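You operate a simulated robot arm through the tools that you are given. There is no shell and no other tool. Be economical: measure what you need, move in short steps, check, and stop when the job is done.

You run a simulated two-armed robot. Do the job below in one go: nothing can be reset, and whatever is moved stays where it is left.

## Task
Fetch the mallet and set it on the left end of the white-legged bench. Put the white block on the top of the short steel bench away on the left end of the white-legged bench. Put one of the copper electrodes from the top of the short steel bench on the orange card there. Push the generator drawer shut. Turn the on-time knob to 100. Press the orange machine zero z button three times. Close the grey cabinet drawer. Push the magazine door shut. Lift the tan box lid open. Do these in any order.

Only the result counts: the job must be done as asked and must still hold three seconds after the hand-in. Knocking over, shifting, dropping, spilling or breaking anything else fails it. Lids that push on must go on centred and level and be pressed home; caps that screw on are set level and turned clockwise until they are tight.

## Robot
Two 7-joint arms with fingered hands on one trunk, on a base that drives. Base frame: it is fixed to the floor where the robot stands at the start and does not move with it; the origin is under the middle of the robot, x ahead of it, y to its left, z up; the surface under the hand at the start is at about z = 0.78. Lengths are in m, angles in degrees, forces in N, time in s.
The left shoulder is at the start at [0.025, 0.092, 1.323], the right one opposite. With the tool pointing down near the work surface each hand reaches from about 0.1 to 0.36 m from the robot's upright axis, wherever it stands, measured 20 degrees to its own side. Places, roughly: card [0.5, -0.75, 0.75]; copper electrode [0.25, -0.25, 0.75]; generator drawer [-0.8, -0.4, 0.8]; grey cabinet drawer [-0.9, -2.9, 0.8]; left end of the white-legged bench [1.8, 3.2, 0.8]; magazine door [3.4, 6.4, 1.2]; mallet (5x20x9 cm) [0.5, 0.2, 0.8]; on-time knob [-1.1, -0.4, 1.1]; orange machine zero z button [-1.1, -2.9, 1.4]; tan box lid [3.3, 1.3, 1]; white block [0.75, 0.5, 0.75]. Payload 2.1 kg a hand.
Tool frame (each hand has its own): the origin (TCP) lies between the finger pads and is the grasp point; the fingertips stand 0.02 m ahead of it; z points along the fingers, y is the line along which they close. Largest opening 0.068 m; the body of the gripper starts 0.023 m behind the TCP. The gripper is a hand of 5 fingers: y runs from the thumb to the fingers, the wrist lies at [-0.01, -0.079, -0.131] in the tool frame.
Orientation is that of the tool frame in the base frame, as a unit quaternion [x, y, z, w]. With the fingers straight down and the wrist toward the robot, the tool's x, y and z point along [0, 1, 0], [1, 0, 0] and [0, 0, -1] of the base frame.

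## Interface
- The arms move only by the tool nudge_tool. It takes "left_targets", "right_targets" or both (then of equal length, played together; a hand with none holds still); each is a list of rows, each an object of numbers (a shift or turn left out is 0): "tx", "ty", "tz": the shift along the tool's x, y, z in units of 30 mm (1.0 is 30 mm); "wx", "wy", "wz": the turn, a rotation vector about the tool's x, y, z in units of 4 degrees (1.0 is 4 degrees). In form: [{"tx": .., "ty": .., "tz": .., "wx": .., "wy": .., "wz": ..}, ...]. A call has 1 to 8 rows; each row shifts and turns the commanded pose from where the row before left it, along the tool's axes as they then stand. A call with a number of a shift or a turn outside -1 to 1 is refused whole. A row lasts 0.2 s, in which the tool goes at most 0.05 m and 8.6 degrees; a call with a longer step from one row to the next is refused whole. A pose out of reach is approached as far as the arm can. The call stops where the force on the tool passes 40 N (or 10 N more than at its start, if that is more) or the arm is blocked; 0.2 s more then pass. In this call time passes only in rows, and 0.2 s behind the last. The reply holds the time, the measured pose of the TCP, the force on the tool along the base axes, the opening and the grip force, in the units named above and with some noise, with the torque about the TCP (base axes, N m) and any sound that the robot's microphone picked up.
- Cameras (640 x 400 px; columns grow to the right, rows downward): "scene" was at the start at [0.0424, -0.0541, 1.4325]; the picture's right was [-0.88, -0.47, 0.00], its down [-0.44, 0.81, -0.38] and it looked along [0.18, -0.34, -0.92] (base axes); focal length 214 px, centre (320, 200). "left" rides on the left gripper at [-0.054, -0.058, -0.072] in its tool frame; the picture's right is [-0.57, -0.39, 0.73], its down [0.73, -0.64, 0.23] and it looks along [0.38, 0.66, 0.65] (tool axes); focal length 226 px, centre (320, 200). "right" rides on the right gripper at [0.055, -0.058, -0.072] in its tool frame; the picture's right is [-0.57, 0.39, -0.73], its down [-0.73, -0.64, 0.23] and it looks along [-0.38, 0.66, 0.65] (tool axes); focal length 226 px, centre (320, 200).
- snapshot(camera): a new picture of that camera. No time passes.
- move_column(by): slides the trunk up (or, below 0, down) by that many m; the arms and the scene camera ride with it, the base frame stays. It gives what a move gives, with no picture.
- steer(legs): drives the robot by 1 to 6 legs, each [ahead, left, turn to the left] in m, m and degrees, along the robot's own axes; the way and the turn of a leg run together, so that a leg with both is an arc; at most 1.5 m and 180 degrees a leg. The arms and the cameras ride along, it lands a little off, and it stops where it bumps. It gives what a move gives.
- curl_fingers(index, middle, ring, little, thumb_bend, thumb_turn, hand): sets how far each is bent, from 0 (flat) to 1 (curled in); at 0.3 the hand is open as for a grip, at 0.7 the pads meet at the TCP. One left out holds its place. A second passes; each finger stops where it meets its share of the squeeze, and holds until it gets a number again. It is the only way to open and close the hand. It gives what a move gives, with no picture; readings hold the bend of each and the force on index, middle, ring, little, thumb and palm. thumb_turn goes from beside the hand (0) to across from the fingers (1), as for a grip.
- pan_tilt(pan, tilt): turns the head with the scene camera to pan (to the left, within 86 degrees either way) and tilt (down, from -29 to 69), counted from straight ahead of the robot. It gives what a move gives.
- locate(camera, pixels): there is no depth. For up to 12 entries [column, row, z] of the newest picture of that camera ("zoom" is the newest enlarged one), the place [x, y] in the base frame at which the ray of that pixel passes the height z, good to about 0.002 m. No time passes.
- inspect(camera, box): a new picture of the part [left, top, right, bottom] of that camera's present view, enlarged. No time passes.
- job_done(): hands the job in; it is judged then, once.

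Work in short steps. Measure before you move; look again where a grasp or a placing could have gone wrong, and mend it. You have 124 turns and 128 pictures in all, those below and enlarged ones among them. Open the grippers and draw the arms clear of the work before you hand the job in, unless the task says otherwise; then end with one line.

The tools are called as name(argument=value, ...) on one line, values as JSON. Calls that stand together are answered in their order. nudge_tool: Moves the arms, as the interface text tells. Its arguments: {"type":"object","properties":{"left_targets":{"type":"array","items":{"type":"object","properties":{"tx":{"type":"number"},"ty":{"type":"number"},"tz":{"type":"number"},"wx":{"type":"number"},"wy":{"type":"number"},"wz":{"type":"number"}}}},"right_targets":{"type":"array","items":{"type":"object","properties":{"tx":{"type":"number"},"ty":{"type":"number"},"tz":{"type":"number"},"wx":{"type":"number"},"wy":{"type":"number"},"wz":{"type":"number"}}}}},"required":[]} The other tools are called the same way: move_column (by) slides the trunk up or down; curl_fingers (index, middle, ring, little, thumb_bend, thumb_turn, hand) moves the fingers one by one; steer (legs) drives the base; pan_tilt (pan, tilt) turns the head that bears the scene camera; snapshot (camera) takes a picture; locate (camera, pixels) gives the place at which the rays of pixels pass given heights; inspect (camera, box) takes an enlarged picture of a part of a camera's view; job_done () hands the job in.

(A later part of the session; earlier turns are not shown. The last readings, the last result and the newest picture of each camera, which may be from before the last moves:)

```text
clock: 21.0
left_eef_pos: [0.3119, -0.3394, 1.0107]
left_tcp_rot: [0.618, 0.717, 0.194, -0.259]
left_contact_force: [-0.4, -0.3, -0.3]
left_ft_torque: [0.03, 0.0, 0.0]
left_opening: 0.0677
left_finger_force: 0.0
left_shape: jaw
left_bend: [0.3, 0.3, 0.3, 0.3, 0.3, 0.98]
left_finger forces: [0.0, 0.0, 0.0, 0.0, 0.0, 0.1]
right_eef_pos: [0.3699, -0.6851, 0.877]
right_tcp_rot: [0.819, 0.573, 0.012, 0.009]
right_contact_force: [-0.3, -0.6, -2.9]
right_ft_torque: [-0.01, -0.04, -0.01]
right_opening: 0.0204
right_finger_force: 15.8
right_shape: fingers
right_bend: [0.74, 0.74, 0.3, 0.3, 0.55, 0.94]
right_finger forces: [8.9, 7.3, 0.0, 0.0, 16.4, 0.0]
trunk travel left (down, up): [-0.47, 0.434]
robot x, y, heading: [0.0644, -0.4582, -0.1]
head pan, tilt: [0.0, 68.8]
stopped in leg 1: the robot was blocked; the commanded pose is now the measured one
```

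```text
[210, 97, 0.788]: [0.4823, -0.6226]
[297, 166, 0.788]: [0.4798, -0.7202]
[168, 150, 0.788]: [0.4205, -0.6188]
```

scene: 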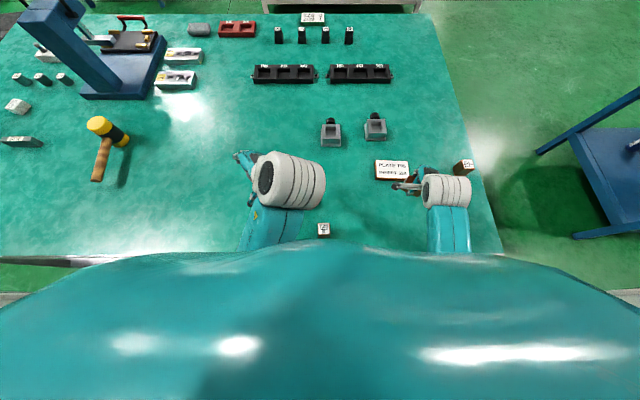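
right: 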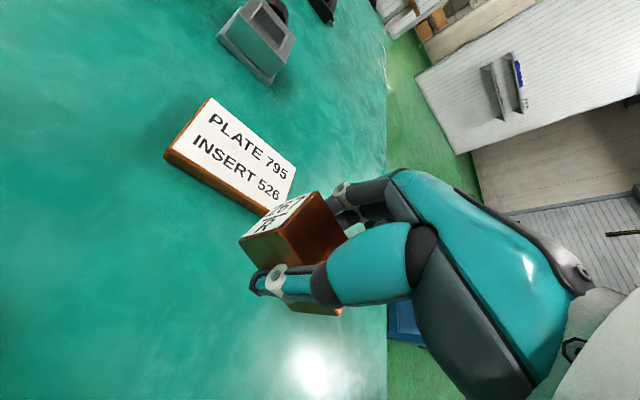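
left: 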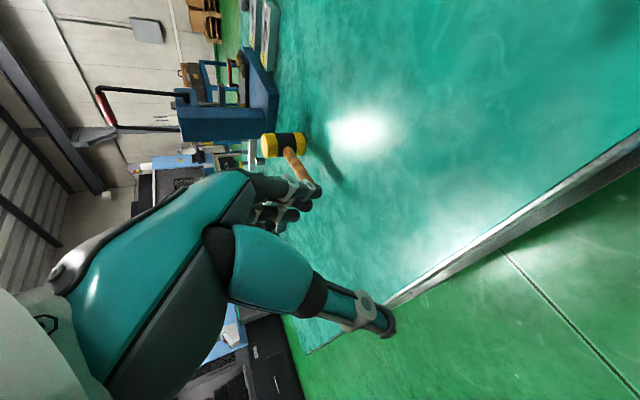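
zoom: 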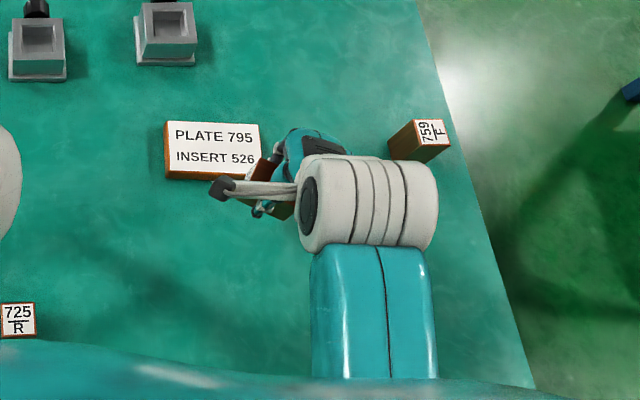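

Card unchanged, centre (0.448,-0.671). I move the held electrode above it, and fold ring and little fingers away so I can tilt the electrode back upright.

nudge_tool(right_targets=[{"tx": 0.44, "ty": 0.76, "tz": -0.4}, {"tx": 0.44, "ty": 0.76, "tz": -0.4}, {"tx": 0.44, "ty": 0.76, "tz": -0.4}])

curl_fingers(hand="right", ring=1, little=1)

nudge_tool(right_targets=[{"wy": 1}, {"wy": 1}, {"wy": 1}, {"wy": 1}, {"wy": 1}, {"wy": 1}, {"wy": 1}, {"wy": 1}])

snapshot(camera="right")

```text
clock: 21.8
left_eef_pos: [0.3133, -0.3392, 1.0107]
left_tcp_rot: [0.618, 0.717, 0.193, -0.258]
left_contact_force: [0.1, 0.4, -0.2]
left_ft_torque: [-0.01, 0.0, 0.02]
left_opening: 0.0678
left_finger_force: 0.0
left_shape: jaw
left_bend: [0.3, 0.3, 0.3, 0.3, 0.3, 0.98]
left_finger forces: [0.0, 0.1, 0.0, 0.1, 0.1, 0.0]
right_eef_pos: [0.447, -0.67, 0.9133]
right_tcp_rot: [0.819, 0.574, 0.012, 0.008]
right_contact_force: [0.0, -0.2, -3.6]
right_ft_torque: [-0.02, -0.05, 0.03]
right_opening: 0.0202
right_finger_force: 16.1
right_shape: fingers
right_bend: [0.74, 0.74, 0.3, 0.3, 0.55, 0.94]
right_finger forces: [8.8, 7.3, 0.0, 0.0, 16.2, 0.0]
trunk travel left (down, up): [-0.47, 0.434]
robot x, y, heading: [0.0691, -0.4498, -0.3]
head pan, tilt: [0.0, 68.8]
```

```text
clock: 22.8
left_eef_pos: [0.3129, -0.3398, 1.0095]
left_tcp_rot: [0.617, 0.718, 0.192, -0.258]
left_contact_force: [-0.3, -0.7, 0.8]
left_ft_torque: [0.0, 0.0, -0.03]
left_opening: 0.0677
left_finger_force: 0.0
left_shape: jaw
left_bend: [0.3, 0.3, 0.3, 0.3, 0.3, 0.98]
left_finger forces: [0.0, 0.0, 0.0, 0.1, 0.1, 0.1]
right_eef_pos: [0.4463, -0.6699, 0.9113]
right_tcp_rot: [0.819, 0.573, 0.012, 0.01]
right_contact_force: [0.1, 0.7, -3.6]
right_ft_torque: [-0.02, -0.02, 0.01]
right_opening: 0.021
right_finger_force: 22.3
right_shape: fingers
right_bend: [0.75, 0.75, 0.76, 1.0, 0.55, 0.88]
right_finger forces: [8.0, 5.3, 9.2, 0.0, 22.2, 0.0]
trunk travel left (down, up): [-0.47, 0.434]
robot x, y, heading: [0.0692, -0.4559, -0.3]
head pan, tilt: [0.0, 68.8]
```

```text
clock: 24.6
left_eef_pos: [0.3133, -0.3388, 1.01]
left_tcp_rot: [0.618, 0.717, 0.192, -0.259]
left_contact_force: [-0.6, 0.4, -0.1]
left_ft_torque: [0.0, 0.03, -0.01]
left_opening: 0.0676
left_finger_force: 0.1
left_shape: jaw
left_bend: [0.3, 0.3, 0.3, 0.3, 0.3, 0.98]
left_finger forces: [0.1, 0.0, 0.0, 0.0, 0.0, 0.1]
right_eef_pos: [0.446, -0.6713, 0.9159]
right_tcp_rot: [0.784, 0.555, 0.236, -0.15]
right_contact_force: [0.5, -1.2, -2.8]
right_ft_torque: [-0.01, -0.05, 0.02]
right_opening: 0.021
right_finger_force: 22.0
right_shape: fingers
right_bend: [0.75, 0.76, 0.76, 1.0, 0.55, 0.88]
right_finger forces: [7.9, 5.4, 9.4, 0.0, 21.8, 0.1]
trunk travel left (down, up): [-0.47, 0.434]
robot x, y, heading: [0.0698, -0.4555, -0.3]
head pan, tilt: [0.0, 68.8]
```

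```text
100 pictures are left
```

right: 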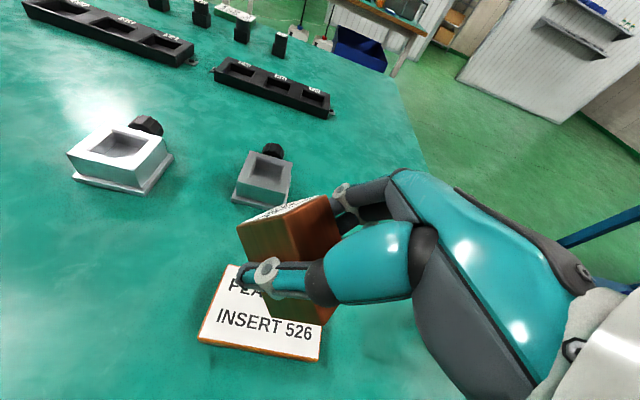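

Tilt works (32°). I continue 28° more to 60°.

nudge_tool(right_targets=[{"wy": 1}, {"wy": 1}, {"wy": 1}, {"wy": 1}, {"wy": 1}, {"wy": 1}, {"wy": 1}, {"wy": 1}])

snapshot(camera="right")

inspect(camera="scene", box=[340, 120, 520, 260])

```text
clock: 26.4
left_eef_pos: [0.3135, -0.3398, 1.011]
left_tcp_rot: [0.618, 0.717, 0.192, -0.258]
left_contact_force: [-0.2, -0.8, -0.3]
left_ft_torque: [0.0, 0.02, -0.02]
left_opening: 0.0678
left_finger_force: 0.1
left_shape: jaw
left_bend: [0.3, 0.3, 0.3, 0.3, 0.3, 0.98]
left_finger forces: [0.0, 0.0, 0.0, 0.0, 0.0, 0.0]
right_eef_pos: [0.4453, -0.6718, 0.9151]
right_tcp_rot: [0.688, 0.491, 0.445, -0.296]
right_contact_force: [0.8, 0.2, -3.3]
right_ft_torque: [-0.04, -0.01, 0.02]
right_opening: 0.0208
right_finger_force: 22.7
right_shape: fingers
right_bend: [0.75, 0.76, 0.77, 1.0, 0.55, 0.88]
right_finger forces: [8.0, 5.4, 9.7, 0.1, 21.8, 0.0]
trunk travel left (down, up): [-0.47, 0.434]
robot x, y, heading: [0.0681, -0.4527, -0.3]
head pan, tilt: [0.0, 68.8]
```

```text
99 pictures are left
```

right: 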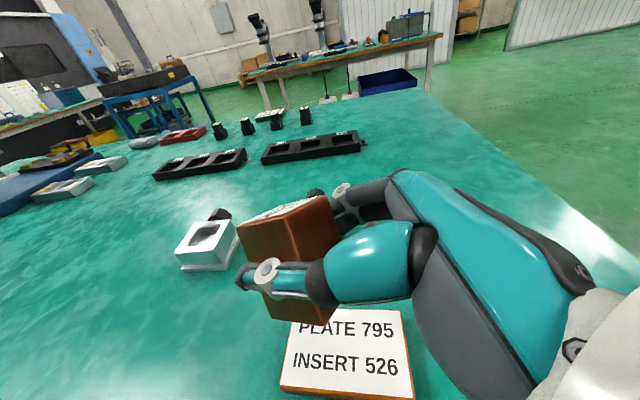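

```text
2.86 times, centred on (430, 190) of scene
```

zoom: 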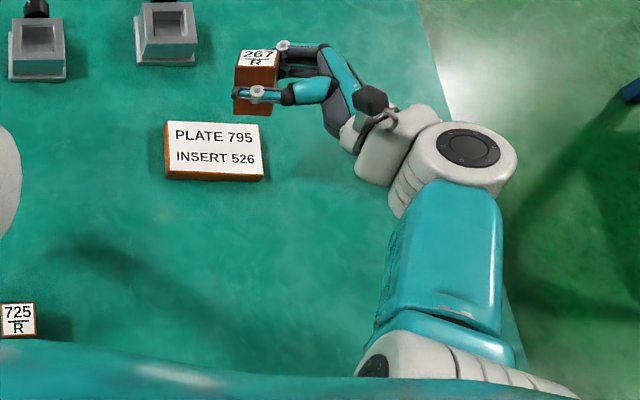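

The electrode is nearly upright above the card. I check where the wrist joint at zoom (465,150) lies relative to electrode 759 before descending.

locate(camera="zoom", pixels=[[465, 150, 0.96], [465, 150, 1.0], [515, 165, 0.96], [260, 60, 0.93], [400, 160, 0.95]])

nudge_tool(right_targets=[{"tx": -0.9, "ty": -0.03, "tz": 0.43}, {"tx": -0.6, "ty": -0.02, "tz": 0.29}])

inspect(camera="scene", box=[340, 120, 520, 260])

```text
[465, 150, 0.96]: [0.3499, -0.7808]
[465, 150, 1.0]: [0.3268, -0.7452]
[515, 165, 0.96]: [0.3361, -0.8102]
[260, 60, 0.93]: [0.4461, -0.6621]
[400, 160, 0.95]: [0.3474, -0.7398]
```

```text
clock: 27.0
left_eef_pos: [0.3122, -0.3391, 1.0094]
left_tcp_rot: [0.618, 0.717, 0.192, -0.259]
left_contact_force: [0.1, -1.0, 0.4]
left_ft_torque: [0.01, 0.02, 0.0]
left_opening: 0.0675
left_finger_force: 0.1
left_shape: jaw
left_bend: [0.3, 0.3, 0.3, 0.3, 0.3, 0.98]
left_finger forces: [0.1, 0.0, 0.0, 0.0, 0.0, 0.0]
right_eef_pos: [0.4436, -0.6694, 0.8673]
right_tcp_rot: [0.688, 0.492, 0.444, -0.296]
right_contact_force: [0.6, 0.9, -4.2]
right_ft_torque: [-0.05, -0.01, -0.02]
right_opening: 0.021
right_finger_force: 22.6
right_shape: fingers
right_bend: [0.75, 0.76, 0.77, 1.0, 0.55, 0.88]
right_finger forces: [8.1, 5.4, 9.5, 0.1, 21.8, 0.1]
trunk travel left (down, up): [-0.47, 0.434]
robot x, y, heading: [0.0706, -0.4542, -0.1]
head pan, tilt: [0.0, 68.8]
```

```text
2.86 times, centred on (430, 190) of scene
```

zoom: 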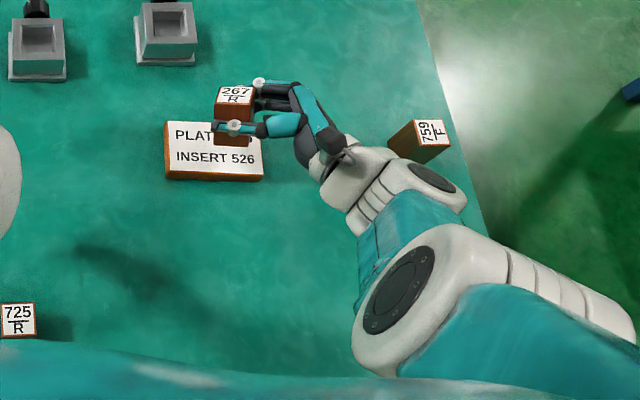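

Forearm is clear of 759. I continue down in small steps to contact.

nudge_tool(right_targets=[{"tx": -0.6, "ty": -0.02, "tz": 0.29}, {"tx": -0.4, "tz": 0.19}, {"tx": -0.12, "tz": 0.06}, {"tx": -0.12, "tz": 0.06}])

inspect(camera="right", box=[200, 170, 440, 390])

```text
clock: 28.0
left_eef_pos: [0.3126, -0.3393, 1.0088]
left_tcp_rot: [0.618, 0.717, 0.193, -0.259]
left_contact_force: [0.0, 0.4, -0.3]
left_ft_torque: [0.0, -0.05, 0.03]
left_opening: 0.0676
left_finger_force: 0.0
left_shape: jaw
left_bend: [0.3, 0.3, 0.3, 0.3, 0.3, 0.98]
left_finger forces: [0.1, 0.0, 0.1, 0.0, 0.1, 0.1]
right_eef_pos: [0.4369, -0.6553, 0.8538]
right_tcp_rot: [0.688, 0.492, 0.444, -0.296]
right_contact_force: [-0.1, 0.1, -3.7]
right_ft_torque: [-0.01, -0.01, -0.02]
right_opening: 0.021
right_finger_force: 22.2
right_shape: fingers
right_bend: [0.75, 0.76, 0.77, 1.0, 0.55, 0.88]
right_finger forces: [8.0, 5.4, 9.6, 0.0, 21.7, 0.0]
right hand out of reach, approached as far as the arm can: row 1, 2, 4
trunk travel left (down, up): [-0.47, 0.434]
robot x, y, heading: [0.0683, -0.4556, -0.4]
head pan, tilt: [0.0, 68.8]
```

```text
1.82 times, centred on (320, 280) of right
```

zoom: 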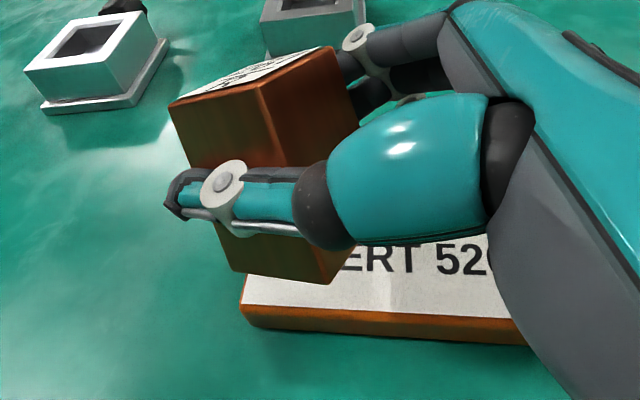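

The arm ran out of reach at z 0.854; TCP drifted to (0.437,-0.655). I lower the trunk 0.02 and correct position.

move_column(by=-0.02)

nudge_tool(right_targets=[{"ty": 0.3, "tz": -0.4}])

inspect(camera="right", box=[200, 170, 440, 390])

```text
clock: 28.7
left_eef_pos: [0.3312, -0.2998, 1.0021]
left_tcp_rot: [0.586, 0.698, 0.29, -0.293]
left_contact_force: [0.2, 0.6, 0.3]
left_ft_torque: [-0.03, -0.02, 0.01]
left_opening: 0.0675
left_finger_force: 0.0
left_shape: jaw
left_bend: [0.3, 0.3, 0.3, 0.3, 0.3, 0.98]
left_finger forces: [0.0, 0.0, 0.0, 0.0, 0.0, 0.1]
right_eef_pos: [0.4389, -0.6564, 0.8317]
right_tcp_rot: [0.688, 0.491, 0.443, -0.298]
right_contact_force: [0.7, -1.1, -2.5]
right_ft_torque: [-0.04, -0.04, -0.01]
right_opening: 0.0209
right_finger_force: 22.5
right_shape: fingers
right_bend: [0.75, 0.76, 0.77, 1.0, 0.55, 0.88]
right_finger forces: [8.1, 5.3, 9.5, 0.0, 21.7, 0.0]
trunk travel left (down, up): [-0.449, 0.455]
robot x, y, heading: [0.0649, -0.4564, -0.2]
head pan, tilt: [0.0, 68.8]
stopped: the arm was blocked; the commanded pose is now the measured one
```

```text
clock: 29.1
left_eef_pos: [0.3314, -0.2993, 1.0032]
left_tcp_rot: [0.585, 0.7, 0.289, -0.291]
left_contact_force: [0.8, 0.4, 0.4]
left_ft_torque: [-0.04, -0.03, 0.0]
left_opening: 0.0677
left_finger_force: 0.1
left_shape: jaw
left_bend: [0.3, 0.3, 0.3, 0.3, 0.3, 0.98]
left_finger forces: [0.1, 0.1, 0.0, 0.0, 0.1, 0.0]
right_eef_pos: [0.4425, -0.6669, 0.8413]
right_tcp_rot: [0.688, 0.492, 0.443, -0.296]
right_contact_force: [0.2, 0.3, -3.4]
right_ft_torque: [-0.03, -0.02, -0.02]
right_opening: 0.0209
right_finger_force: 22.6
right_shape: fingers
right_bend: [0.75, 0.76, 0.77, 1.0, 0.55, 0.88]
right_finger forces: [8.1, 5.4, 9.5, 0.0, 21.8, 0.1]
right hand out of reach, approached as far as the arm can: row 1
trunk travel left (down, up): [-0.449, 0.455]
robot x, y, heading: [0.0663, -0.4562, -0.3]
head pan, tilt: [0.0, 68.8]
```

```text
1.82 times, centred on (320, 280) of right
```

zoom: 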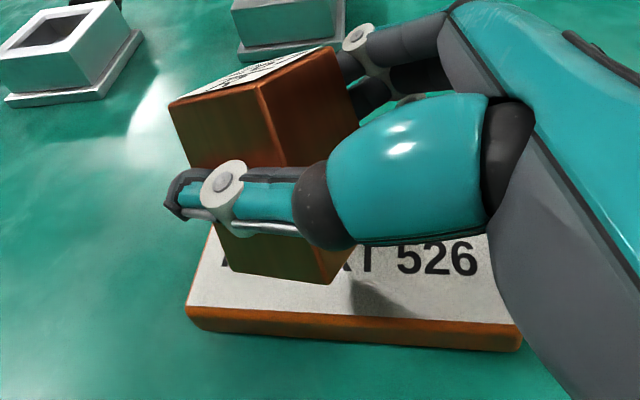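

Positioned at (0.4425,-0.667). Continue lowering via the trunk in small steps, watching force.

move_column(by=-0.012)

inspect(camera="right", box=[200, 170, 440, 390])

```text
clock: 29.6
left_eef_pos: [0.3364, -0.2654, 0.9985]
left_tcp_rot: [0.558, 0.663, 0.368, -0.337]
left_contact_force: [0.7, -0.2, -0.2]
left_ft_torque: [0.01, 0.03, -0.01]
left_opening: 0.0677
left_finger_force: 0.0
left_shape: jaw
left_bend: [0.3, 0.3, 0.3, 0.3, 0.3, 0.98]
left_finger forces: [0.0, 0.1, 0.0, 0.1, 0.1, 0.1]
right_eef_pos: [0.4425, -0.667, 0.8277]
right_tcp_rot: [0.69, 0.491, 0.442, -0.296]
right_contact_force: [0.5, 0.3, -3.7]
right_ft_torque: [0.0, -0.04, -0.04]
right_opening: 0.0208
right_finger_force: 22.4
right_shape: fingers
right_bend: [0.75, 0.76, 0.77, 1.0, 0.55, 0.88]
right_finger forces: [8.2, 5.4, 9.5, 0.0, 21.6, 0.1]
trunk travel left (down, up): [-0.436, 0.467]
robot x, y, heading: [0.067, -0.4549, -0.4]
head pan, tilt: [0.0, 68.8]
stopped: the arm was blocked; the commanded pose is now the measured one
```

```text
1.82 times, centred on (320, 280) of right
```

zoom: 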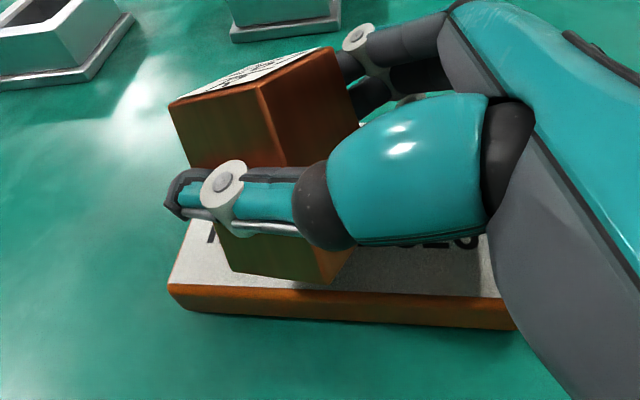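

Close to contact (expected ≈0.82). I shift 5 mm along +x and lower 7 mm more.

nudge_tool(right_targets=[{"ty": 0.17}])

move_column(by=-0.007)

inspect(camera="right", box=[200, 170, 440, 390])

```text
clock: 30.1
left_eef_pos: [0.3365, -0.2645, 1.0003]
left_tcp_rot: [0.557, 0.663, 0.368, -0.338]
left_contact_force: [0.1, -0.3, -0.6]
left_ft_torque: [0.02, 0.0, 0.0]
left_opening: 0.0676
left_finger_force: 0.1
left_shape: jaw
left_bend: [0.3, 0.3, 0.3, 0.3, 0.3, 0.98]
left_finger forces: [0.0, 0.0, 0.0, 0.0, 0.0, 0.0]
right_eef_pos: [0.4465, -0.6665, 0.8303]
right_tcp_rot: [0.69, 0.49, 0.442, -0.296]
right_contact_force: [-0.3, -0.3, -3.6]
right_ft_torque: [-0.06, -0.03, -0.03]
right_opening: 0.0209
right_finger_force: 22.0
right_shape: fingers
right_bend: [0.75, 0.76, 0.77, 1.0, 0.55, 0.88]
right_finger forces: [8.2, 5.4, 9.5, 0.1, 21.9, 0.1]
right hand out of reach, approached as far as the arm can: row 1
trunk travel left (down, up): [-0.436, 0.467]
robot x, y, heading: [0.0651, -0.4505, -0.3]
head pan, tilt: [0.0, 68.8]
```

```text
clock: 30.6
left_eef_pos: [0.3403, -0.2364, 1.0066]
left_tcp_rot: [0.532, 0.617, 0.439, -0.379]
left_contact_force: [-0.4, -0.7, 0.6]
left_ft_torque: [0.02, 0.01, 0.03]
left_opening: 0.068
left_finger_force: 0.0
left_shape: jaw
left_bend: [0.3, 0.3, 0.3, 0.3, 0.3, 0.98]
left_finger forces: [0.0, 0.1, 0.0, 0.1, 0.1, 0.0]
right_eef_pos: [0.4453, -0.6677, 0.8252]
right_tcp_rot: [0.689, 0.491, 0.444, -0.295]
right_contact_force: [-1.6, -0.3, 3.2]
right_ft_torque: [0.06, 0.05, 0.02]
right_opening: 0.0208
right_finger_force: 22.2
right_shape: fingers
right_bend: [0.75, 0.76, 0.77, 1.0, 0.55, 0.87]
right_finger forces: [7.6, 5.1, 8.8, 0.0, 22.9, 0.0]
trunk travel left (down, up): [-0.429, 0.475]
robot x, y, heading: [0.0652, -0.4573, -0.2]
head pan, tilt: [0.0, 68.8]
stopped: the arm was blocked; the commanded pose is now the measured one
```

```text
1.82 times, centred on (320, 280) of right
```

zoom: 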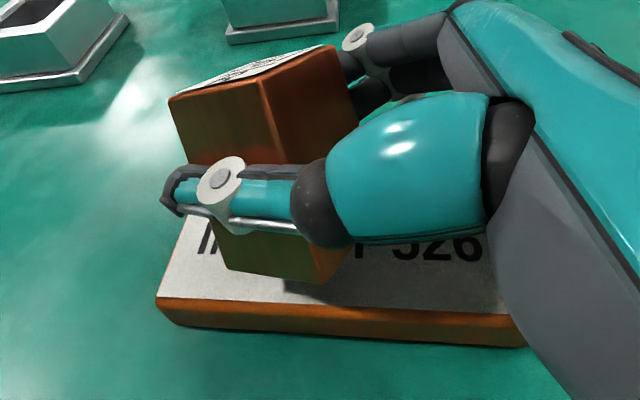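

Light contact (net ≈7 N up). I open thumb, index, middle (ring only slightly) so the electrode settles upright.

curl_fingers(hand="right", index=0.4, middle=0.4, ring=0.45, thumb_bend=0.3)

snapshot(camera="right")

```text
clock: 31.6
left_eef_pos: [0.3411, -0.2362, 1.0057]
left_tcp_rot: [0.533, 0.616, 0.44, -0.378]
left_contact_force: [1.3, 0.1, 0.0]
left_ft_torque: [0.01, -0.03, 0.03]
left_opening: 0.0677
left_finger_force: 0.2
left_shape: jaw
left_bend: [0.3, 0.3, 0.3, 0.3, 0.3, 0.98]
left_finger forces: [0.0, 0.0, 0.0, 0.0, 0.0, 0.0]
right_eef_pos: [0.4464, -0.6685, 0.8242]
right_tcp_rot: [0.689, 0.491, 0.444, -0.295]
right_contact_force: [0.4, 0.3, 0.6]
right_ft_torque: [-0.02, 0.0, 0.0]
right_opening: 0.0537
right_finger_force: 0.0
right_shape: fingers
right_bend: [0.4, 0.4, 0.45, 1.0, 0.3, 0.98]
right_finger forces: [0.0, 0.0, 0.1, 0.1, 0.0, 0.0]
trunk travel left (down, up): [-0.429, 0.475]
robot x, y, heading: [0.065, -0.4565, 0.1]
head pan, tilt: [0.0, 68.8]
```

```text
92 pictures are left
```

right: 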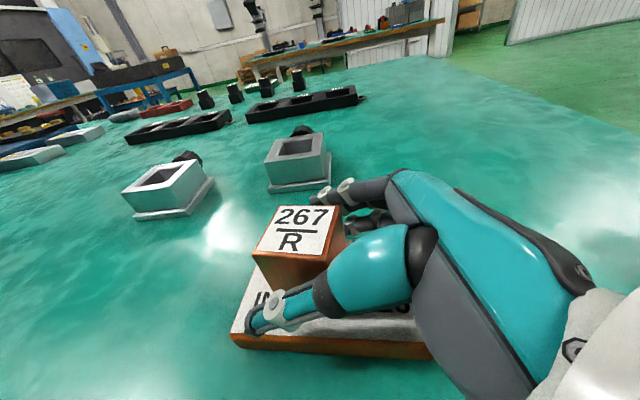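

Upright on the card. I withdraw along −tool z, then up.

nudge_tool(right_targets=[{"tz": -0.6}, {"tz": -1}, {"tz": -1, "tx": 0.5}, {"tx": 1, "tz": -0.5}, {"tx": 1, "tz": -0.5}, {"tx": 1, "tz": -0.5}])

snapshot(camera="scene")

```text
clock: 33.0
left_eef_pos: [0.34, -0.2366, 1.0061]
left_tcp_rot: [0.532, 0.616, 0.441, -0.378]
left_contact_force: [-0.7, 0.0, 0.3]
left_ft_torque: [0.0, -0.01, -0.04]
left_opening: 0.0678
left_finger_force: 0.1
left_shape: jaw
left_bend: [0.3, 0.3, 0.3, 0.3, 0.3, 0.98]
left_finger forces: [0.0, 0.0, 0.1, 0.0, 0.0, 0.0]
right_eef_pos: [0.4168, -0.7281, 0.9721]
right_tcp_rot: [0.689, 0.491, 0.443, -0.296]
right_contact_force: [0.2, -0.4, -0.1]
right_ft_torque: [0.01, -0.02, 0.01]
right_opening: 0.054
right_finger_force: 0.0
right_shape: fingers
right_bend: [0.4, 0.4, 0.45, 1.0, 0.3, 0.98]
right_finger forces: [0.0, 0.0, 0.0, 0.0, 0.0, 0.0]
trunk travel left (down, up): [-0.429, 0.475]
robot x, y, heading: [0.0689, -0.4541, -0.3]
head pan, tilt: [0.0, 68.8]
```

```text
91 pictures are left
```

scene: 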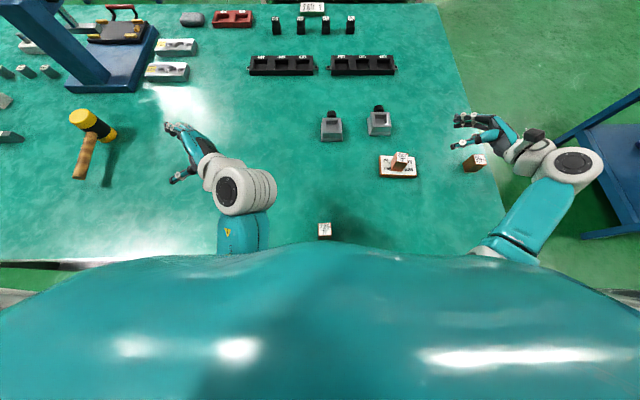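

Electrode done. Next I raise the trunk, back off slightly, drive left and survey the mallet/white-block area.

move_column(by=0.13)

steer(legs=[[-0.07, 0, 0], [0, 0.75, 0]])

pan_tilt(pan=15, tilt=50)

snapshot(camera="scene")

```text
clock: 34.4
left_eef_pos: [0.3431, -0.2175, 1.1432]
left_tcp_rot: [0.512, 0.576, 0.488, -0.41]
left_contact_force: [0.2, -0.2, 0.9]
left_ft_torque: [0.02, 0.02, -0.03]
left_opening: 0.0679
left_finger_force: 0.0
left_shape: jaw
left_bend: [0.3, 0.3, 0.3, 0.3, 0.3, 0.98]
left_finger forces: [0.0, 0.0, 0.0, 0.0, 0.1, 0.0]
right_eef_pos: [0.4208, -0.7279, 1.0978]
right_tcp_rot: [0.688, 0.491, 0.445, -0.295]
right_contact_force: [0.4, 0.0, 0.2]
right_ft_torque: [0.06, -0.02, 0.01]
right_opening: 0.0539
right_finger_force: 0.1
right_shape: fingers
right_bend: [0.4, 0.4, 0.45, 1.0, 0.3, 0.98]
right_finger forces: [0.0, 0.0, 0.0, 0.0, 0.0, 0.0]
trunk travel left (down, up): [-0.554, 0.349]
robot x, y, heading: [0.0681, -0.4521, -0.3]
head pan, tilt: [0.0, 68.8]
stopped: the arm was blocked; the commanded pose is now the measured one
```

```text
clock: 39.1
left_eef_pos: [0.2828, 0.5322, 1.1423]
left_tcp_rot: [0.515, 0.574, 0.489, -0.408]
left_contact_force: [-1.2, -0.4, -0.1]
left_ft_torque: [0.0, 0.01, 0.0]
left_opening: 0.0673
left_finger_force: 0.0
left_shape: jaw
left_bend: [0.3, 0.3, 0.3, 0.3, 0.3, 0.98]
left_finger forces: [0.0, 0.1, 0.0, 0.0, 0.0, 0.0]
right_eef_pos: [0.3572, 0.0216, 1.0981]
right_tcp_rot: [0.691, 0.487, 0.445, -0.294]
right_contact_force: [0.2, 0.3, 0.3]
right_ft_torque: [-0.01, 0.02, -0.03]
right_opening: 0.0538
right_finger_force: 0.0
right_shape: fingers
right_bend: [0.4, 0.4, 0.45, 1.0, 0.3, 0.98]
right_finger forces: [0.0, 0.0, 0.1, 0.1, 0.1, 0.0]
trunk travel left (down, up): [-0.554, 0.349]
robot x, y, heading: [0.0058, 0.2948, -0.6]
head pan, tilt: [0.0, 68.8]
```

```text
clock: 39.9
left_eef_pos: [0.2827, 0.5332, 1.1422]
left_tcp_rot: [0.515, 0.573, 0.49, -0.407]
left_contact_force: [-0.2, -0.2, -0.2]
left_ft_torque: [-0.01, 0.0, 0.03]
left_opening: 0.0679
left_finger_force: 0.0
left_shape: jaw
left_bend: [0.3, 0.3, 0.3, 0.3, 0.3, 0.98]
left_finger forces: [0.1, 0.1, 0.0, 0.1, 0.0, 0.1]
right_eef_pos: [0.3552, 0.0215, 1.0974]
right_tcp_rot: [0.69, 0.487, 0.447, -0.294]
right_contact_force: [0.7, 0.1, -0.3]
right_ft_torque: [0.0, 0.01, 0.01]
right_opening: 0.0537
right_finger_force: 0.1
right_shape: fingers
right_bend: [0.4, 0.4, 0.45, 1.0, 0.3, 0.98]
right_finger forces: [0.0, 0.0, 0.0, 0.0, 0.0, 0.0]
trunk travel left (down, up): [-0.554, 0.349]
robot x, y, heading: [0.0008, 0.2983, -0.9]
head pan, tilt: [15.0, 50.0]
```

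```text
90 pictures are left
```

scene: 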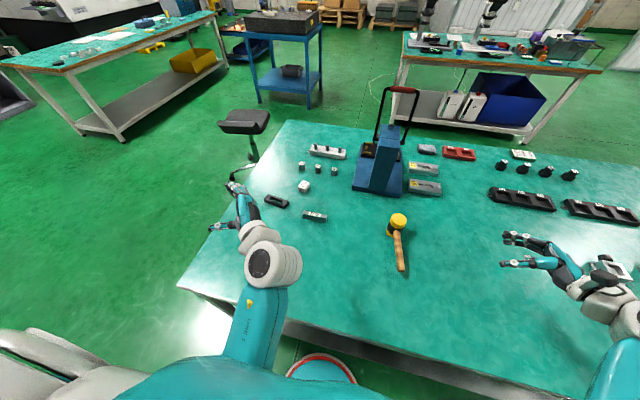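

I locate the white block, mallet head/handle and bench edges at the corrected height.

locate(camera="scene", pixels=[[304, 186, 0.8], [179, 288, 0.775], [284, 121, 0.775], [240, 208, 0.775], [398, 222, 0.82], [403, 268, 0.79], [397, 235, 0.8], [390, 190, 0.79], [320, 346, 0.775], [250, 180, 0.5]])

inspect(camera="scene", box=[250, 130, 450, 280])

```text
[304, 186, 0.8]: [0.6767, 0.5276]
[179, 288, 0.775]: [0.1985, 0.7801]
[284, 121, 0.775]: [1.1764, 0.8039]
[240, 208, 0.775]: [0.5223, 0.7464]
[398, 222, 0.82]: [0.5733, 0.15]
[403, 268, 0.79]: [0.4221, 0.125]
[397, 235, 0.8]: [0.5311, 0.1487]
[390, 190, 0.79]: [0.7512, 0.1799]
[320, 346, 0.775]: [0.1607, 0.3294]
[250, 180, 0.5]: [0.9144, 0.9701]
```

```text
2.67 times, centred on (350, 205) of scene
```

zoom: 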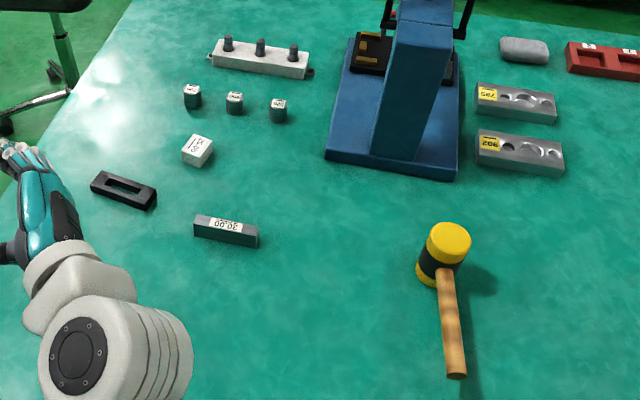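

Mallet head is at about (0.56,0.15), standing upright with the handle toward me. I reset the right hand to point straight down with a yaw of ~50° (thumb clear of the handle) and open it.

nudge_tool(right_targets=[{"wx": 0.64, "wy": -0.857, "wz": -0.964}, {"wx": 0.64, "wy": -0.857, "wz": -0.964}, {"wx": 0.64, "wy": -0.857, "wz": -0.964}, {"wx": 0.64, "wy": -0.857, "wz": -0.964}, {"wx": 0.64, "wy": -0.857, "wz": -0.964}, {"wx": 0.64, "wy": -0.857, "wz": -0.964}, {"wx": 0.64, "wy": -0.857, "wz": -0.964}, {"wx": 0.64, "wy": -0.857, "wz": -0.964}])

nudge_tool(right_targets=[{"wx": 0.64, "wy": -0.857, "wz": -0.964}, {"wx": 0.64, "wy": -0.857, "wz": -0.964}, {"wx": 0.64, "wy": -0.857, "wz": -0.964}, {"wx": 0.64, "wy": -0.857, "wz": -0.964}, {"wx": 0.64, "wy": -0.857, "wz": -0.964}, {"wx": 0.64, "wy": -0.857, "wz": -0.964}, {"wx": 0.64, "wy": -0.857, "wz": -0.964}, {"wx": 0.64, "wy": -0.857, "wz": -0.964}])

curl_fingers(hand="right", index=0.3, middle=0.3, ring=0.3, little=0.3, thumb_bend=0.3, thumb_turn=1)

steer(legs=[[0.05, -0.01, 1]])

snapshot(camera="scene")

```text
clock: 41.7
left_eef_pos: [0.2824, 0.5323, 1.142]
left_tcp_rot: [0.515, 0.574, 0.49, -0.407]
left_contact_force: [-0.2, 0.9, -0.6]
left_ft_torque: [0.02, 0.03, -0.04]
left_opening: 0.0675
left_finger_force: 0.2
left_shape: jaw
left_bend: [0.3, 0.3, 0.3, 0.3, 0.3, 0.98]
left_finger forces: [0.0, 0.1, 0.0, 0.0, 0.0, 0.0]
right_eef_pos: [0.3562, 0.0207, 1.0993]
right_tcp_rot: [0.56, 0.777, 0.241, -0.158]
right_contact_force: [0.1, -0.3, 0.5]
right_ft_torque: [-0.01, -0.02, 0.0]
right_opening: 0.0541
right_finger_force: 0.0
right_shape: fingers
right_bend: [0.4, 0.4, 0.45, 1.0, 0.3, 0.98]
right_finger forces: [0.1, 0.0, 0.1, 0.0, 0.0, 0.0]
trunk travel left (down, up): [-0.554, 0.349]
robot x, y, heading: [0.0029, 0.2989, -0.5]
head pan, tilt: [15.0, 50.0]
```

```text
clock: 43.5
left_eef_pos: [0.2824, 0.5324, 1.1425]
left_tcp_rot: [0.515, 0.574, 0.489, -0.407]
left_contact_force: [0.5, -0.1, 0.6]
left_ft_torque: [0.0, 0.03, 0.0]
left_opening: 0.0677
left_finger_force: 0.1
left_shape: jaw
left_bend: [0.3, 0.3, 0.3, 0.3, 0.3, 0.98]
left_finger forces: [0.0, 0.1, 0.0, 0.0, 0.1, 0.0]
right_eef_pos: [0.3558, 0.0218, 1.0976]
right_tcp_rot: [0.341, 0.94, -0.003, 0.001]
right_contact_force: [0.7, 0.1, 0.2]
right_ft_torque: [-0.01, -0.03, 0.03]
right_opening: 0.0538
right_finger_force: 0.0
right_shape: fingers
right_bend: [0.4, 0.4, 0.45, 1.0, 0.3, 0.98]
right_finger forces: [0.1, 0.0, 0.1, 0.0, 0.0, 0.0]
trunk travel left (down, up): [-0.554, 0.349]
robot x, y, heading: [0.0074, 0.3014, -1.3]
head pan, tilt: [15.0, 50.0]
```

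```text
clock: 44.5
left_eef_pos: [0.2837, 0.5322, 1.1426]
left_tcp_rot: [0.516, 0.573, 0.49, -0.407]
left_contact_force: [0.7, 0.1, 0.6]
left_ft_torque: [0.04, -0.01, -0.01]
left_opening: 0.0678
left_finger_force: 0.2
left_shape: jaw
left_bend: [0.3, 0.3, 0.3, 0.3, 0.3, 0.98]
left_finger forces: [0.1, 0.1, 0.0, 0.0, 0.0, 0.0]
right_eef_pos: [0.3552, 0.0203, 1.0967]
right_tcp_rot: [0.34, 0.94, -0.001, 0.0]
right_contact_force: [0.2, -0.8, -0.7]
right_ft_torque: [0.0, 0.04, 0.03]
right_opening: 0.0625
right_finger_force: 0.0
right_shape: fingers
right_bend: [0.3, 0.3, 0.3, 0.3, 0.3, 0.98]
right_finger forces: [0.1, 0.0, 0.0, 0.0, 0.0, 0.0]
trunk travel left (down, up): [-0.554, 0.349]
robot x, y, heading: [0.0102, 0.2998, -0.9]
head pan, tilt: [15.0, 50.0]
```

```text
clock: 45.5
left_eef_pos: [0.3282, 0.5275, 1.1426]
left_tcp_rot: [0.51, 0.579, 0.485, -0.411]
left_contact_force: [0.9, 0.2, -0.9]
left_ft_torque: [0.01, 0.0, 0.02]
left_opening: 0.0677
left_finger_force: 0.0
left_shape: jaw
left_bend: [0.3, 0.3, 0.3, 0.3, 0.3, 0.98]
left_finger forces: [0.0, 0.0, 0.1, 0.1, 0.0, 0.0]
right_eef_pos: [0.4097, 0.0158, 1.0968]
right_tcp_rot: [0.332, 0.943, -0.002, -0.001]
right_contact_force: [0.0, -0.4, 0.5]
right_ft_torque: [-0.05, 0.01, -0.01]
right_opening: 0.062
right_finger_force: 0.0
right_shape: fingers
right_bend: [0.3, 0.3, 0.3, 0.3, 0.3, 0.98]
right_finger forces: [0.0, 0.0, 0.0, 0.0, 0.0, 0.0]
trunk travel left (down, up): [-0.554, 0.349]
robot x, y, heading: [0.0526, 0.2914, 0.2]
head pan, tilt: [15.0, 50.0]
```

```text
88 pictures are left
```

scene: 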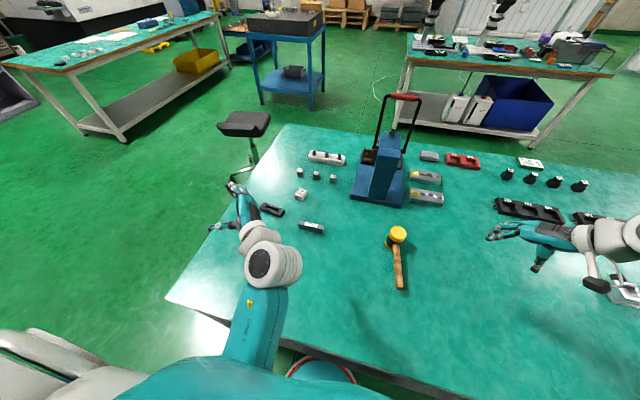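

I zoom on the mallet for precise geometry, using both scene and right cameras.

inspect(camera="scene", box=[340, 210, 460, 300])

locate(camera="zoom", pixels=[[300, 100, 0.86], [300, 100, 0.87]])

snapshot(camera="right")

```text
4.44 times, centred on (400, 255) of scene
```

zoom: 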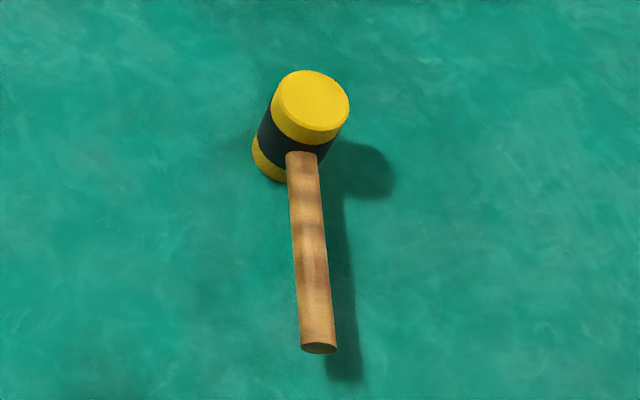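

```text
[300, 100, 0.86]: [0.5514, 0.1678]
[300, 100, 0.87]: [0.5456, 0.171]
```

```text
86 pictures are left
```

right: 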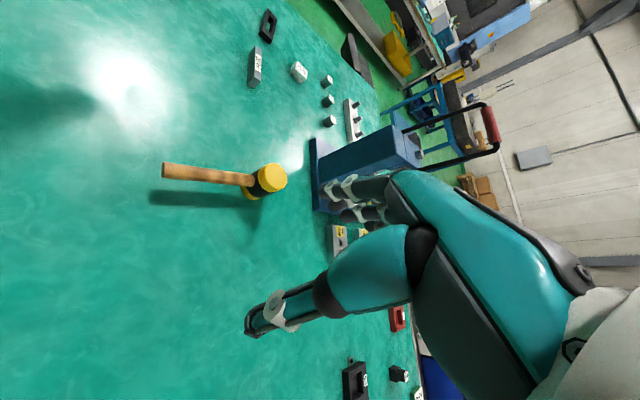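

locate(camera="zoom", pixels=[[312, 100, 0.865], [275, 97, 0.865], [350, 103, 0.865], [308, 70, 0.865], [316, 131, 0.865], [318, 348, 0.82], [270, 180, 0.775]])

locate(camera="right", pixels=[[271, 178, 0.865], [271, 178, 0.85], [165, 171, 0.82]])

```text
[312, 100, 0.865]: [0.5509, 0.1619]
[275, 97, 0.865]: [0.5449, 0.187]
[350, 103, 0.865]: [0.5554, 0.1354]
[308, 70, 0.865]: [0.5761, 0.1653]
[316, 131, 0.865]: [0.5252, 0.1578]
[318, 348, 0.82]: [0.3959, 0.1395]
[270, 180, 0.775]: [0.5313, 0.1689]
```

```text
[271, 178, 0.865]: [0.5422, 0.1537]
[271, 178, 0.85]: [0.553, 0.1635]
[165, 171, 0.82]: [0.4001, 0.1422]
```

Head centre (0.55,0.16), top ≈0.865, ∅ 51 mm. I lower the trunk 0.15, then move the hand over the head.

move_column(by=-0.15)

nudge_tool(right_targets=[{"tx": -0.09, "ty": 0.95}, {"tx": -0.09, "ty": 0.95}, {"tx": -0.09, "ty": 0.95}, {"tx": -0.09, "ty": 0.95}, {"tx": -0.09, "ty": 0.95}, {"tx": -0.09, "ty": 0.95}, {"tx": -0.09, "ty": 0.95}])

snapshot(camera="scene")

snapshot(camera="right")

```text
clock: 47.2
left_eef_pos: [0.3302, 0.54, 1.0034]
left_tcp_rot: [0.492, 0.533, 0.532, -0.437]
left_contact_force: [-0.2, -0.5, 0.1]
left_ft_torque: [-0.01, 0.0, -0.02]
left_opening: 0.0674
left_finger_force: 0.1
left_shape: jaw
left_bend: [0.3, 0.3, 0.3, 0.3, 0.3, 0.98]
left_finger forces: [0.0, 0.0, 0.1, 0.0, 0.1, 0.1]
right_eef_pos: [0.4096, 0.018, 0.9447]
right_tcp_rot: [0.332, 0.943, -0.001, -0.001]
right_contact_force: [-0.4, 0.5, 0.3]
right_ft_torque: [0.02, 0.0, 0.0]
right_opening: 0.0622
right_finger_force: 0.1
right_shape: fingers
right_bend: [0.3, 0.3, 0.3, 0.3, 0.3, 0.98]
right_finger forces: [0.0, 0.1, 0.0, 0.1, 0.1, 0.0]
trunk travel left (down, up): [-0.403, 0.5]
robot x, y, heading: [0.0536, 0.2856, 0.2]
head pan, tilt: [15.0, 50.0]
stopped: the arm was blocked; the commanded pose is now the measured one
```

```text
clock: 48.8
left_eef_pos: [0.3313, 0.5405, 1.0029]
left_tcp_rot: [0.493, 0.532, 0.532, -0.436]
left_contact_force: [0.7, -0.1, -0.5]
left_ft_torque: [0.0, 0.01, 0.01]
left_opening: 0.0679
left_finger_force: 0.1
left_shape: jaw
left_bend: [0.3, 0.3, 0.3, 0.3, 0.3, 0.98]
left_finger forces: [0.0, 0.0, 0.0, 0.1, 0.0, 0.0]
right_eef_pos: [0.5426, 0.1666, 0.9481]
right_tcp_rot: [0.333, 0.943, -0.001, 0.0]
right_contact_force: [0.6, -0.1, 0.5]
right_ft_torque: [0.02, -0.01, 0.0]
right_opening: 0.0617
right_finger_force: 0.1
right_shape: fingers
right_bend: [0.3, 0.3, 0.3, 0.3, 0.3, 0.98]
right_finger forces: [0.0, 0.0, 0.0, 0.0, 0.0, 0.1]
right hand out of reach, approached as far as the arm can: row 7
trunk travel left (down, up): [-0.403, 0.5]
robot x, y, heading: [0.051, 0.2857, 0.1]
head pan, tilt: [15.0, 50.0]
```

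```text
85 pictures are left
```

scene: 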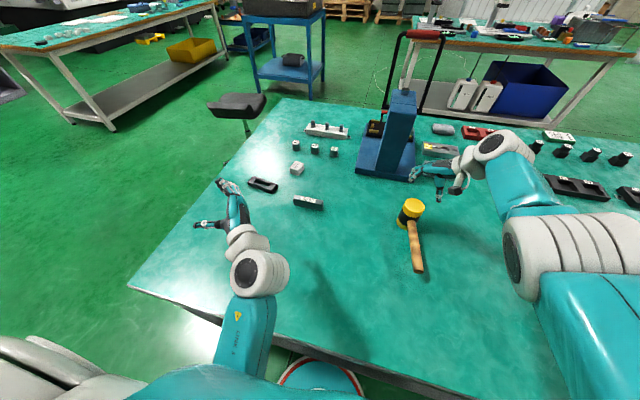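

```text
84 pictures are left
```

right: 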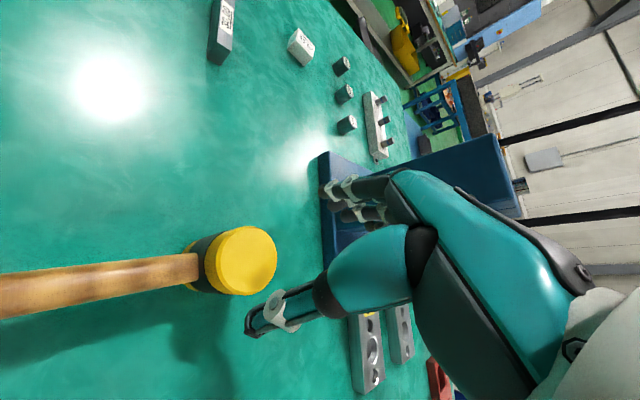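

locate(camera="right", pixels=[[245, 261, 0.865], [217, 283, 0.865], [277, 252, 0.865]])

locate(camera="scene", pixels=[[413, 208, 0.865]])

```text
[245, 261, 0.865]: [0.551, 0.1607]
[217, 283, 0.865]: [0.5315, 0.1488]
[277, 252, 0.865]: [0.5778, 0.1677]
```

```text
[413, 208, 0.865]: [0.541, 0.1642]
```

Head centre (0.550,0.161); the hand is 7 mm short. I nudge the base forward, lower the trunk 0.05 and check.

steer(legs=[[0.01, -0.006, 0]])

move_column(by=-0.05)

inspect(camera="right", box=[140, 150, 380, 370])

locate(camera="zoom", pixels=[[320, 200, 0.865]])

```text
clock: 49.5
left_eef_pos: [0.3416, 0.5342, 1.0034]
left_tcp_rot: [0.493, 0.533, 0.532, -0.436]
left_contact_force: [0.0, 0.1, -0.2]
left_ft_torque: [-0.01, 0.01, -0.01]
left_opening: 0.0675
left_finger_force: 0.1
left_shape: jaw
left_bend: [0.3, 0.3, 0.3, 0.3, 0.3, 0.98]
left_finger forces: [0.0, 0.0, 0.0, 0.1, 0.0, 0.0]
right_eef_pos: [0.5529, 0.1607, 0.9461]
right_tcp_rot: [0.333, 0.943, -0.001, -0.001]
right_contact_force: [-0.6, -0.5, 0.1]
right_ft_torque: [-0.01, 0.01, 0.0]
right_opening: 0.0623
right_finger_force: 0.1
right_shape: fingers
right_bend: [0.3, 0.3, 0.3, 0.3, 0.3, 0.98]
right_finger forces: [0.0, 0.0, 0.0, 0.0, 0.0, 0.1]
trunk travel left (down, up): [-0.403, 0.5]
robot x, y, heading: [0.0632, 0.2843, 0.1]
head pan, tilt: [15.0, 50.0]
```

```text
clock: 50.5
left_eef_pos: [0.3444, 0.5423, 0.9668]
left_tcp_rot: [0.476, 0.487, 0.573, -0.455]
left_contact_force: [1.0, -0.6, 1.1]
left_ft_torque: [-0.02, 0.03, -0.01]
left_opening: 0.0678
left_finger_force: 0.0
left_shape: jaw
left_bend: [0.3, 0.3, 0.3, 0.3, 0.3, 0.98]
left_finger forces: [0.0, 0.1, 0.1, 0.0, 0.2, 0.1]
right_eef_pos: [0.553, 0.1606, 0.8968]
right_tcp_rot: [0.332, 0.943, -0.001, 0.0]
right_contact_force: [0.5, -0.7, -0.5]
right_ft_torque: [-0.01, 0.0, 0.02]
right_opening: 0.062
right_finger_force: 0.0
right_shape: fingers
right_bend: [0.3, 0.3, 0.3, 0.3, 0.3, 0.98]
right_finger forces: [0.0, 0.0, 0.0, 0.0, 0.0, 0.0]
trunk travel left (down, up): [-0.353, 0.55]
robot x, y, heading: [0.0621, 0.2804, 0.2]
head pan, tilt: [15.0, 50.0]
```

```text
1.82 times, centred on (260, 260) of right
```

zoom: 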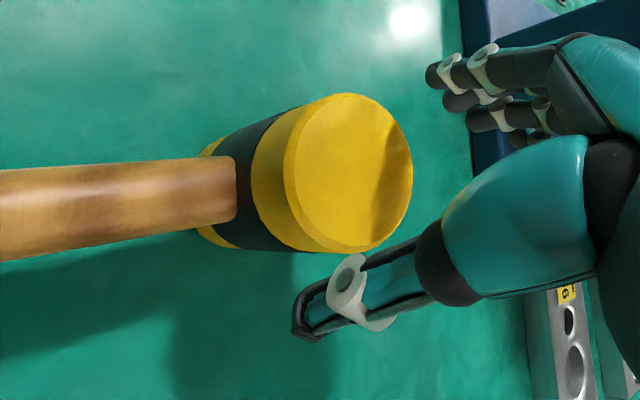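

```text
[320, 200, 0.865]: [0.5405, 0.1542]
```

locate(camera="zoom", pixels=[[350, 172, 0.865], [284, 165, 0.865], [413, 175, 0.865], [345, 93, 0.865], [340, 252, 0.865]])

```text
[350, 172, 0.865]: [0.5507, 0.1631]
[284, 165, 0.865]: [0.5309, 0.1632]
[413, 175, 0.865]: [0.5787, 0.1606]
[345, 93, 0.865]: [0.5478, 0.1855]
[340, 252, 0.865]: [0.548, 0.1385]
```

Alignment is within 2 mm. I open slightly wider and descend 0.045 with the trunk, then close.

curl_fingers(hand="right", index=0.24, middle=0.24, ring=0.24, little=0.24, thumb_bend=0.24)

move_column(by=-0.046)

inspect(camera="right", box=[140, 150, 380, 370])

```text
clock: 50.8
left_eef_pos: [0.3452, 0.5412, 0.9669]
left_tcp_rot: [0.476, 0.486, 0.574, -0.455]
left_contact_force: [0.7, 0.5, -1.2]
left_ft_torque: [0.01, 0.01, 0.03]
left_opening: 0.0678
left_finger_force: 0.0
left_shape: jaw
left_bend: [0.3, 0.3, 0.3, 0.3, 0.3, 0.98]
left_finger forces: [0.0, 0.1, 0.0, 0.1, 0.0, 0.0]
right_eef_pos: [0.5532, 0.1598, 0.8971]
right_tcp_rot: [0.332, 0.943, -0.001, 0.0]
right_contact_force: [0.3, 0.3, -0.6]
right_ft_torque: [-0.01, 0.01, -0.02]
right_opening: 0.0712
right_finger_force: 0.1
right_shape: fingers
right_bend: [0.24, 0.24, 0.24, 0.24, 0.24, 0.97]
right_finger forces: [0.0, 0.0, 0.0, 0.1, 0.0, 0.1]
trunk travel left (down, up): [-0.353, 0.55]
robot x, y, heading: [0.0636, 0.2829, 0.3]
head pan, tilt: [15.0, 50.0]
stopped (left hand): the arm was blocked; the commanded pose is now the measured one
```

```text
clock: 51.7
left_eef_pos: [0.348, 0.5476, 0.9308]
left_tcp_rot: [0.463, 0.445, 0.606, -0.47]
left_contact_force: [-0.3, 0.3, -1.0]
left_ft_torque: [0.01, -0.01, 0.02]
left_opening: 0.0675
left_finger_force: 0.1
left_shape: jaw
left_bend: [0.3, 0.3, 0.3, 0.3, 0.3, 0.98]
left_finger forces: [0.1, 0.0, 0.0, 0.0, 0.0, 0.0]
right_eef_pos: [0.553, 0.1609, 0.8512]
right_tcp_rot: [0.332, 0.943, -0.001, -0.001]
right_contact_force: [-0.1, 0.5, 0.5]
right_ft_torque: [-0.04, 0.0, 0.01]
right_opening: 0.0718
right_finger_force: 0.3
right_shape: fingers
right_bend: [0.24, 0.24, 0.24, 0.24, 0.24, 0.97]
right_finger forces: [0.7, 0.0, 0.0, 0.1, 0.1, 0.1]
trunk travel left (down, up): [-0.307, 0.596]
robot x, y, heading: [0.0653, 0.2861, 0.2]
head pan, tilt: [15.0, 50.0]
```

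```text
1.82 times, centred on (260, 260) of right
```

zoom: 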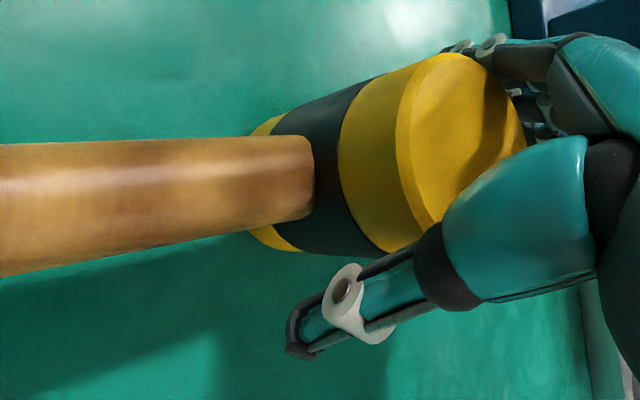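

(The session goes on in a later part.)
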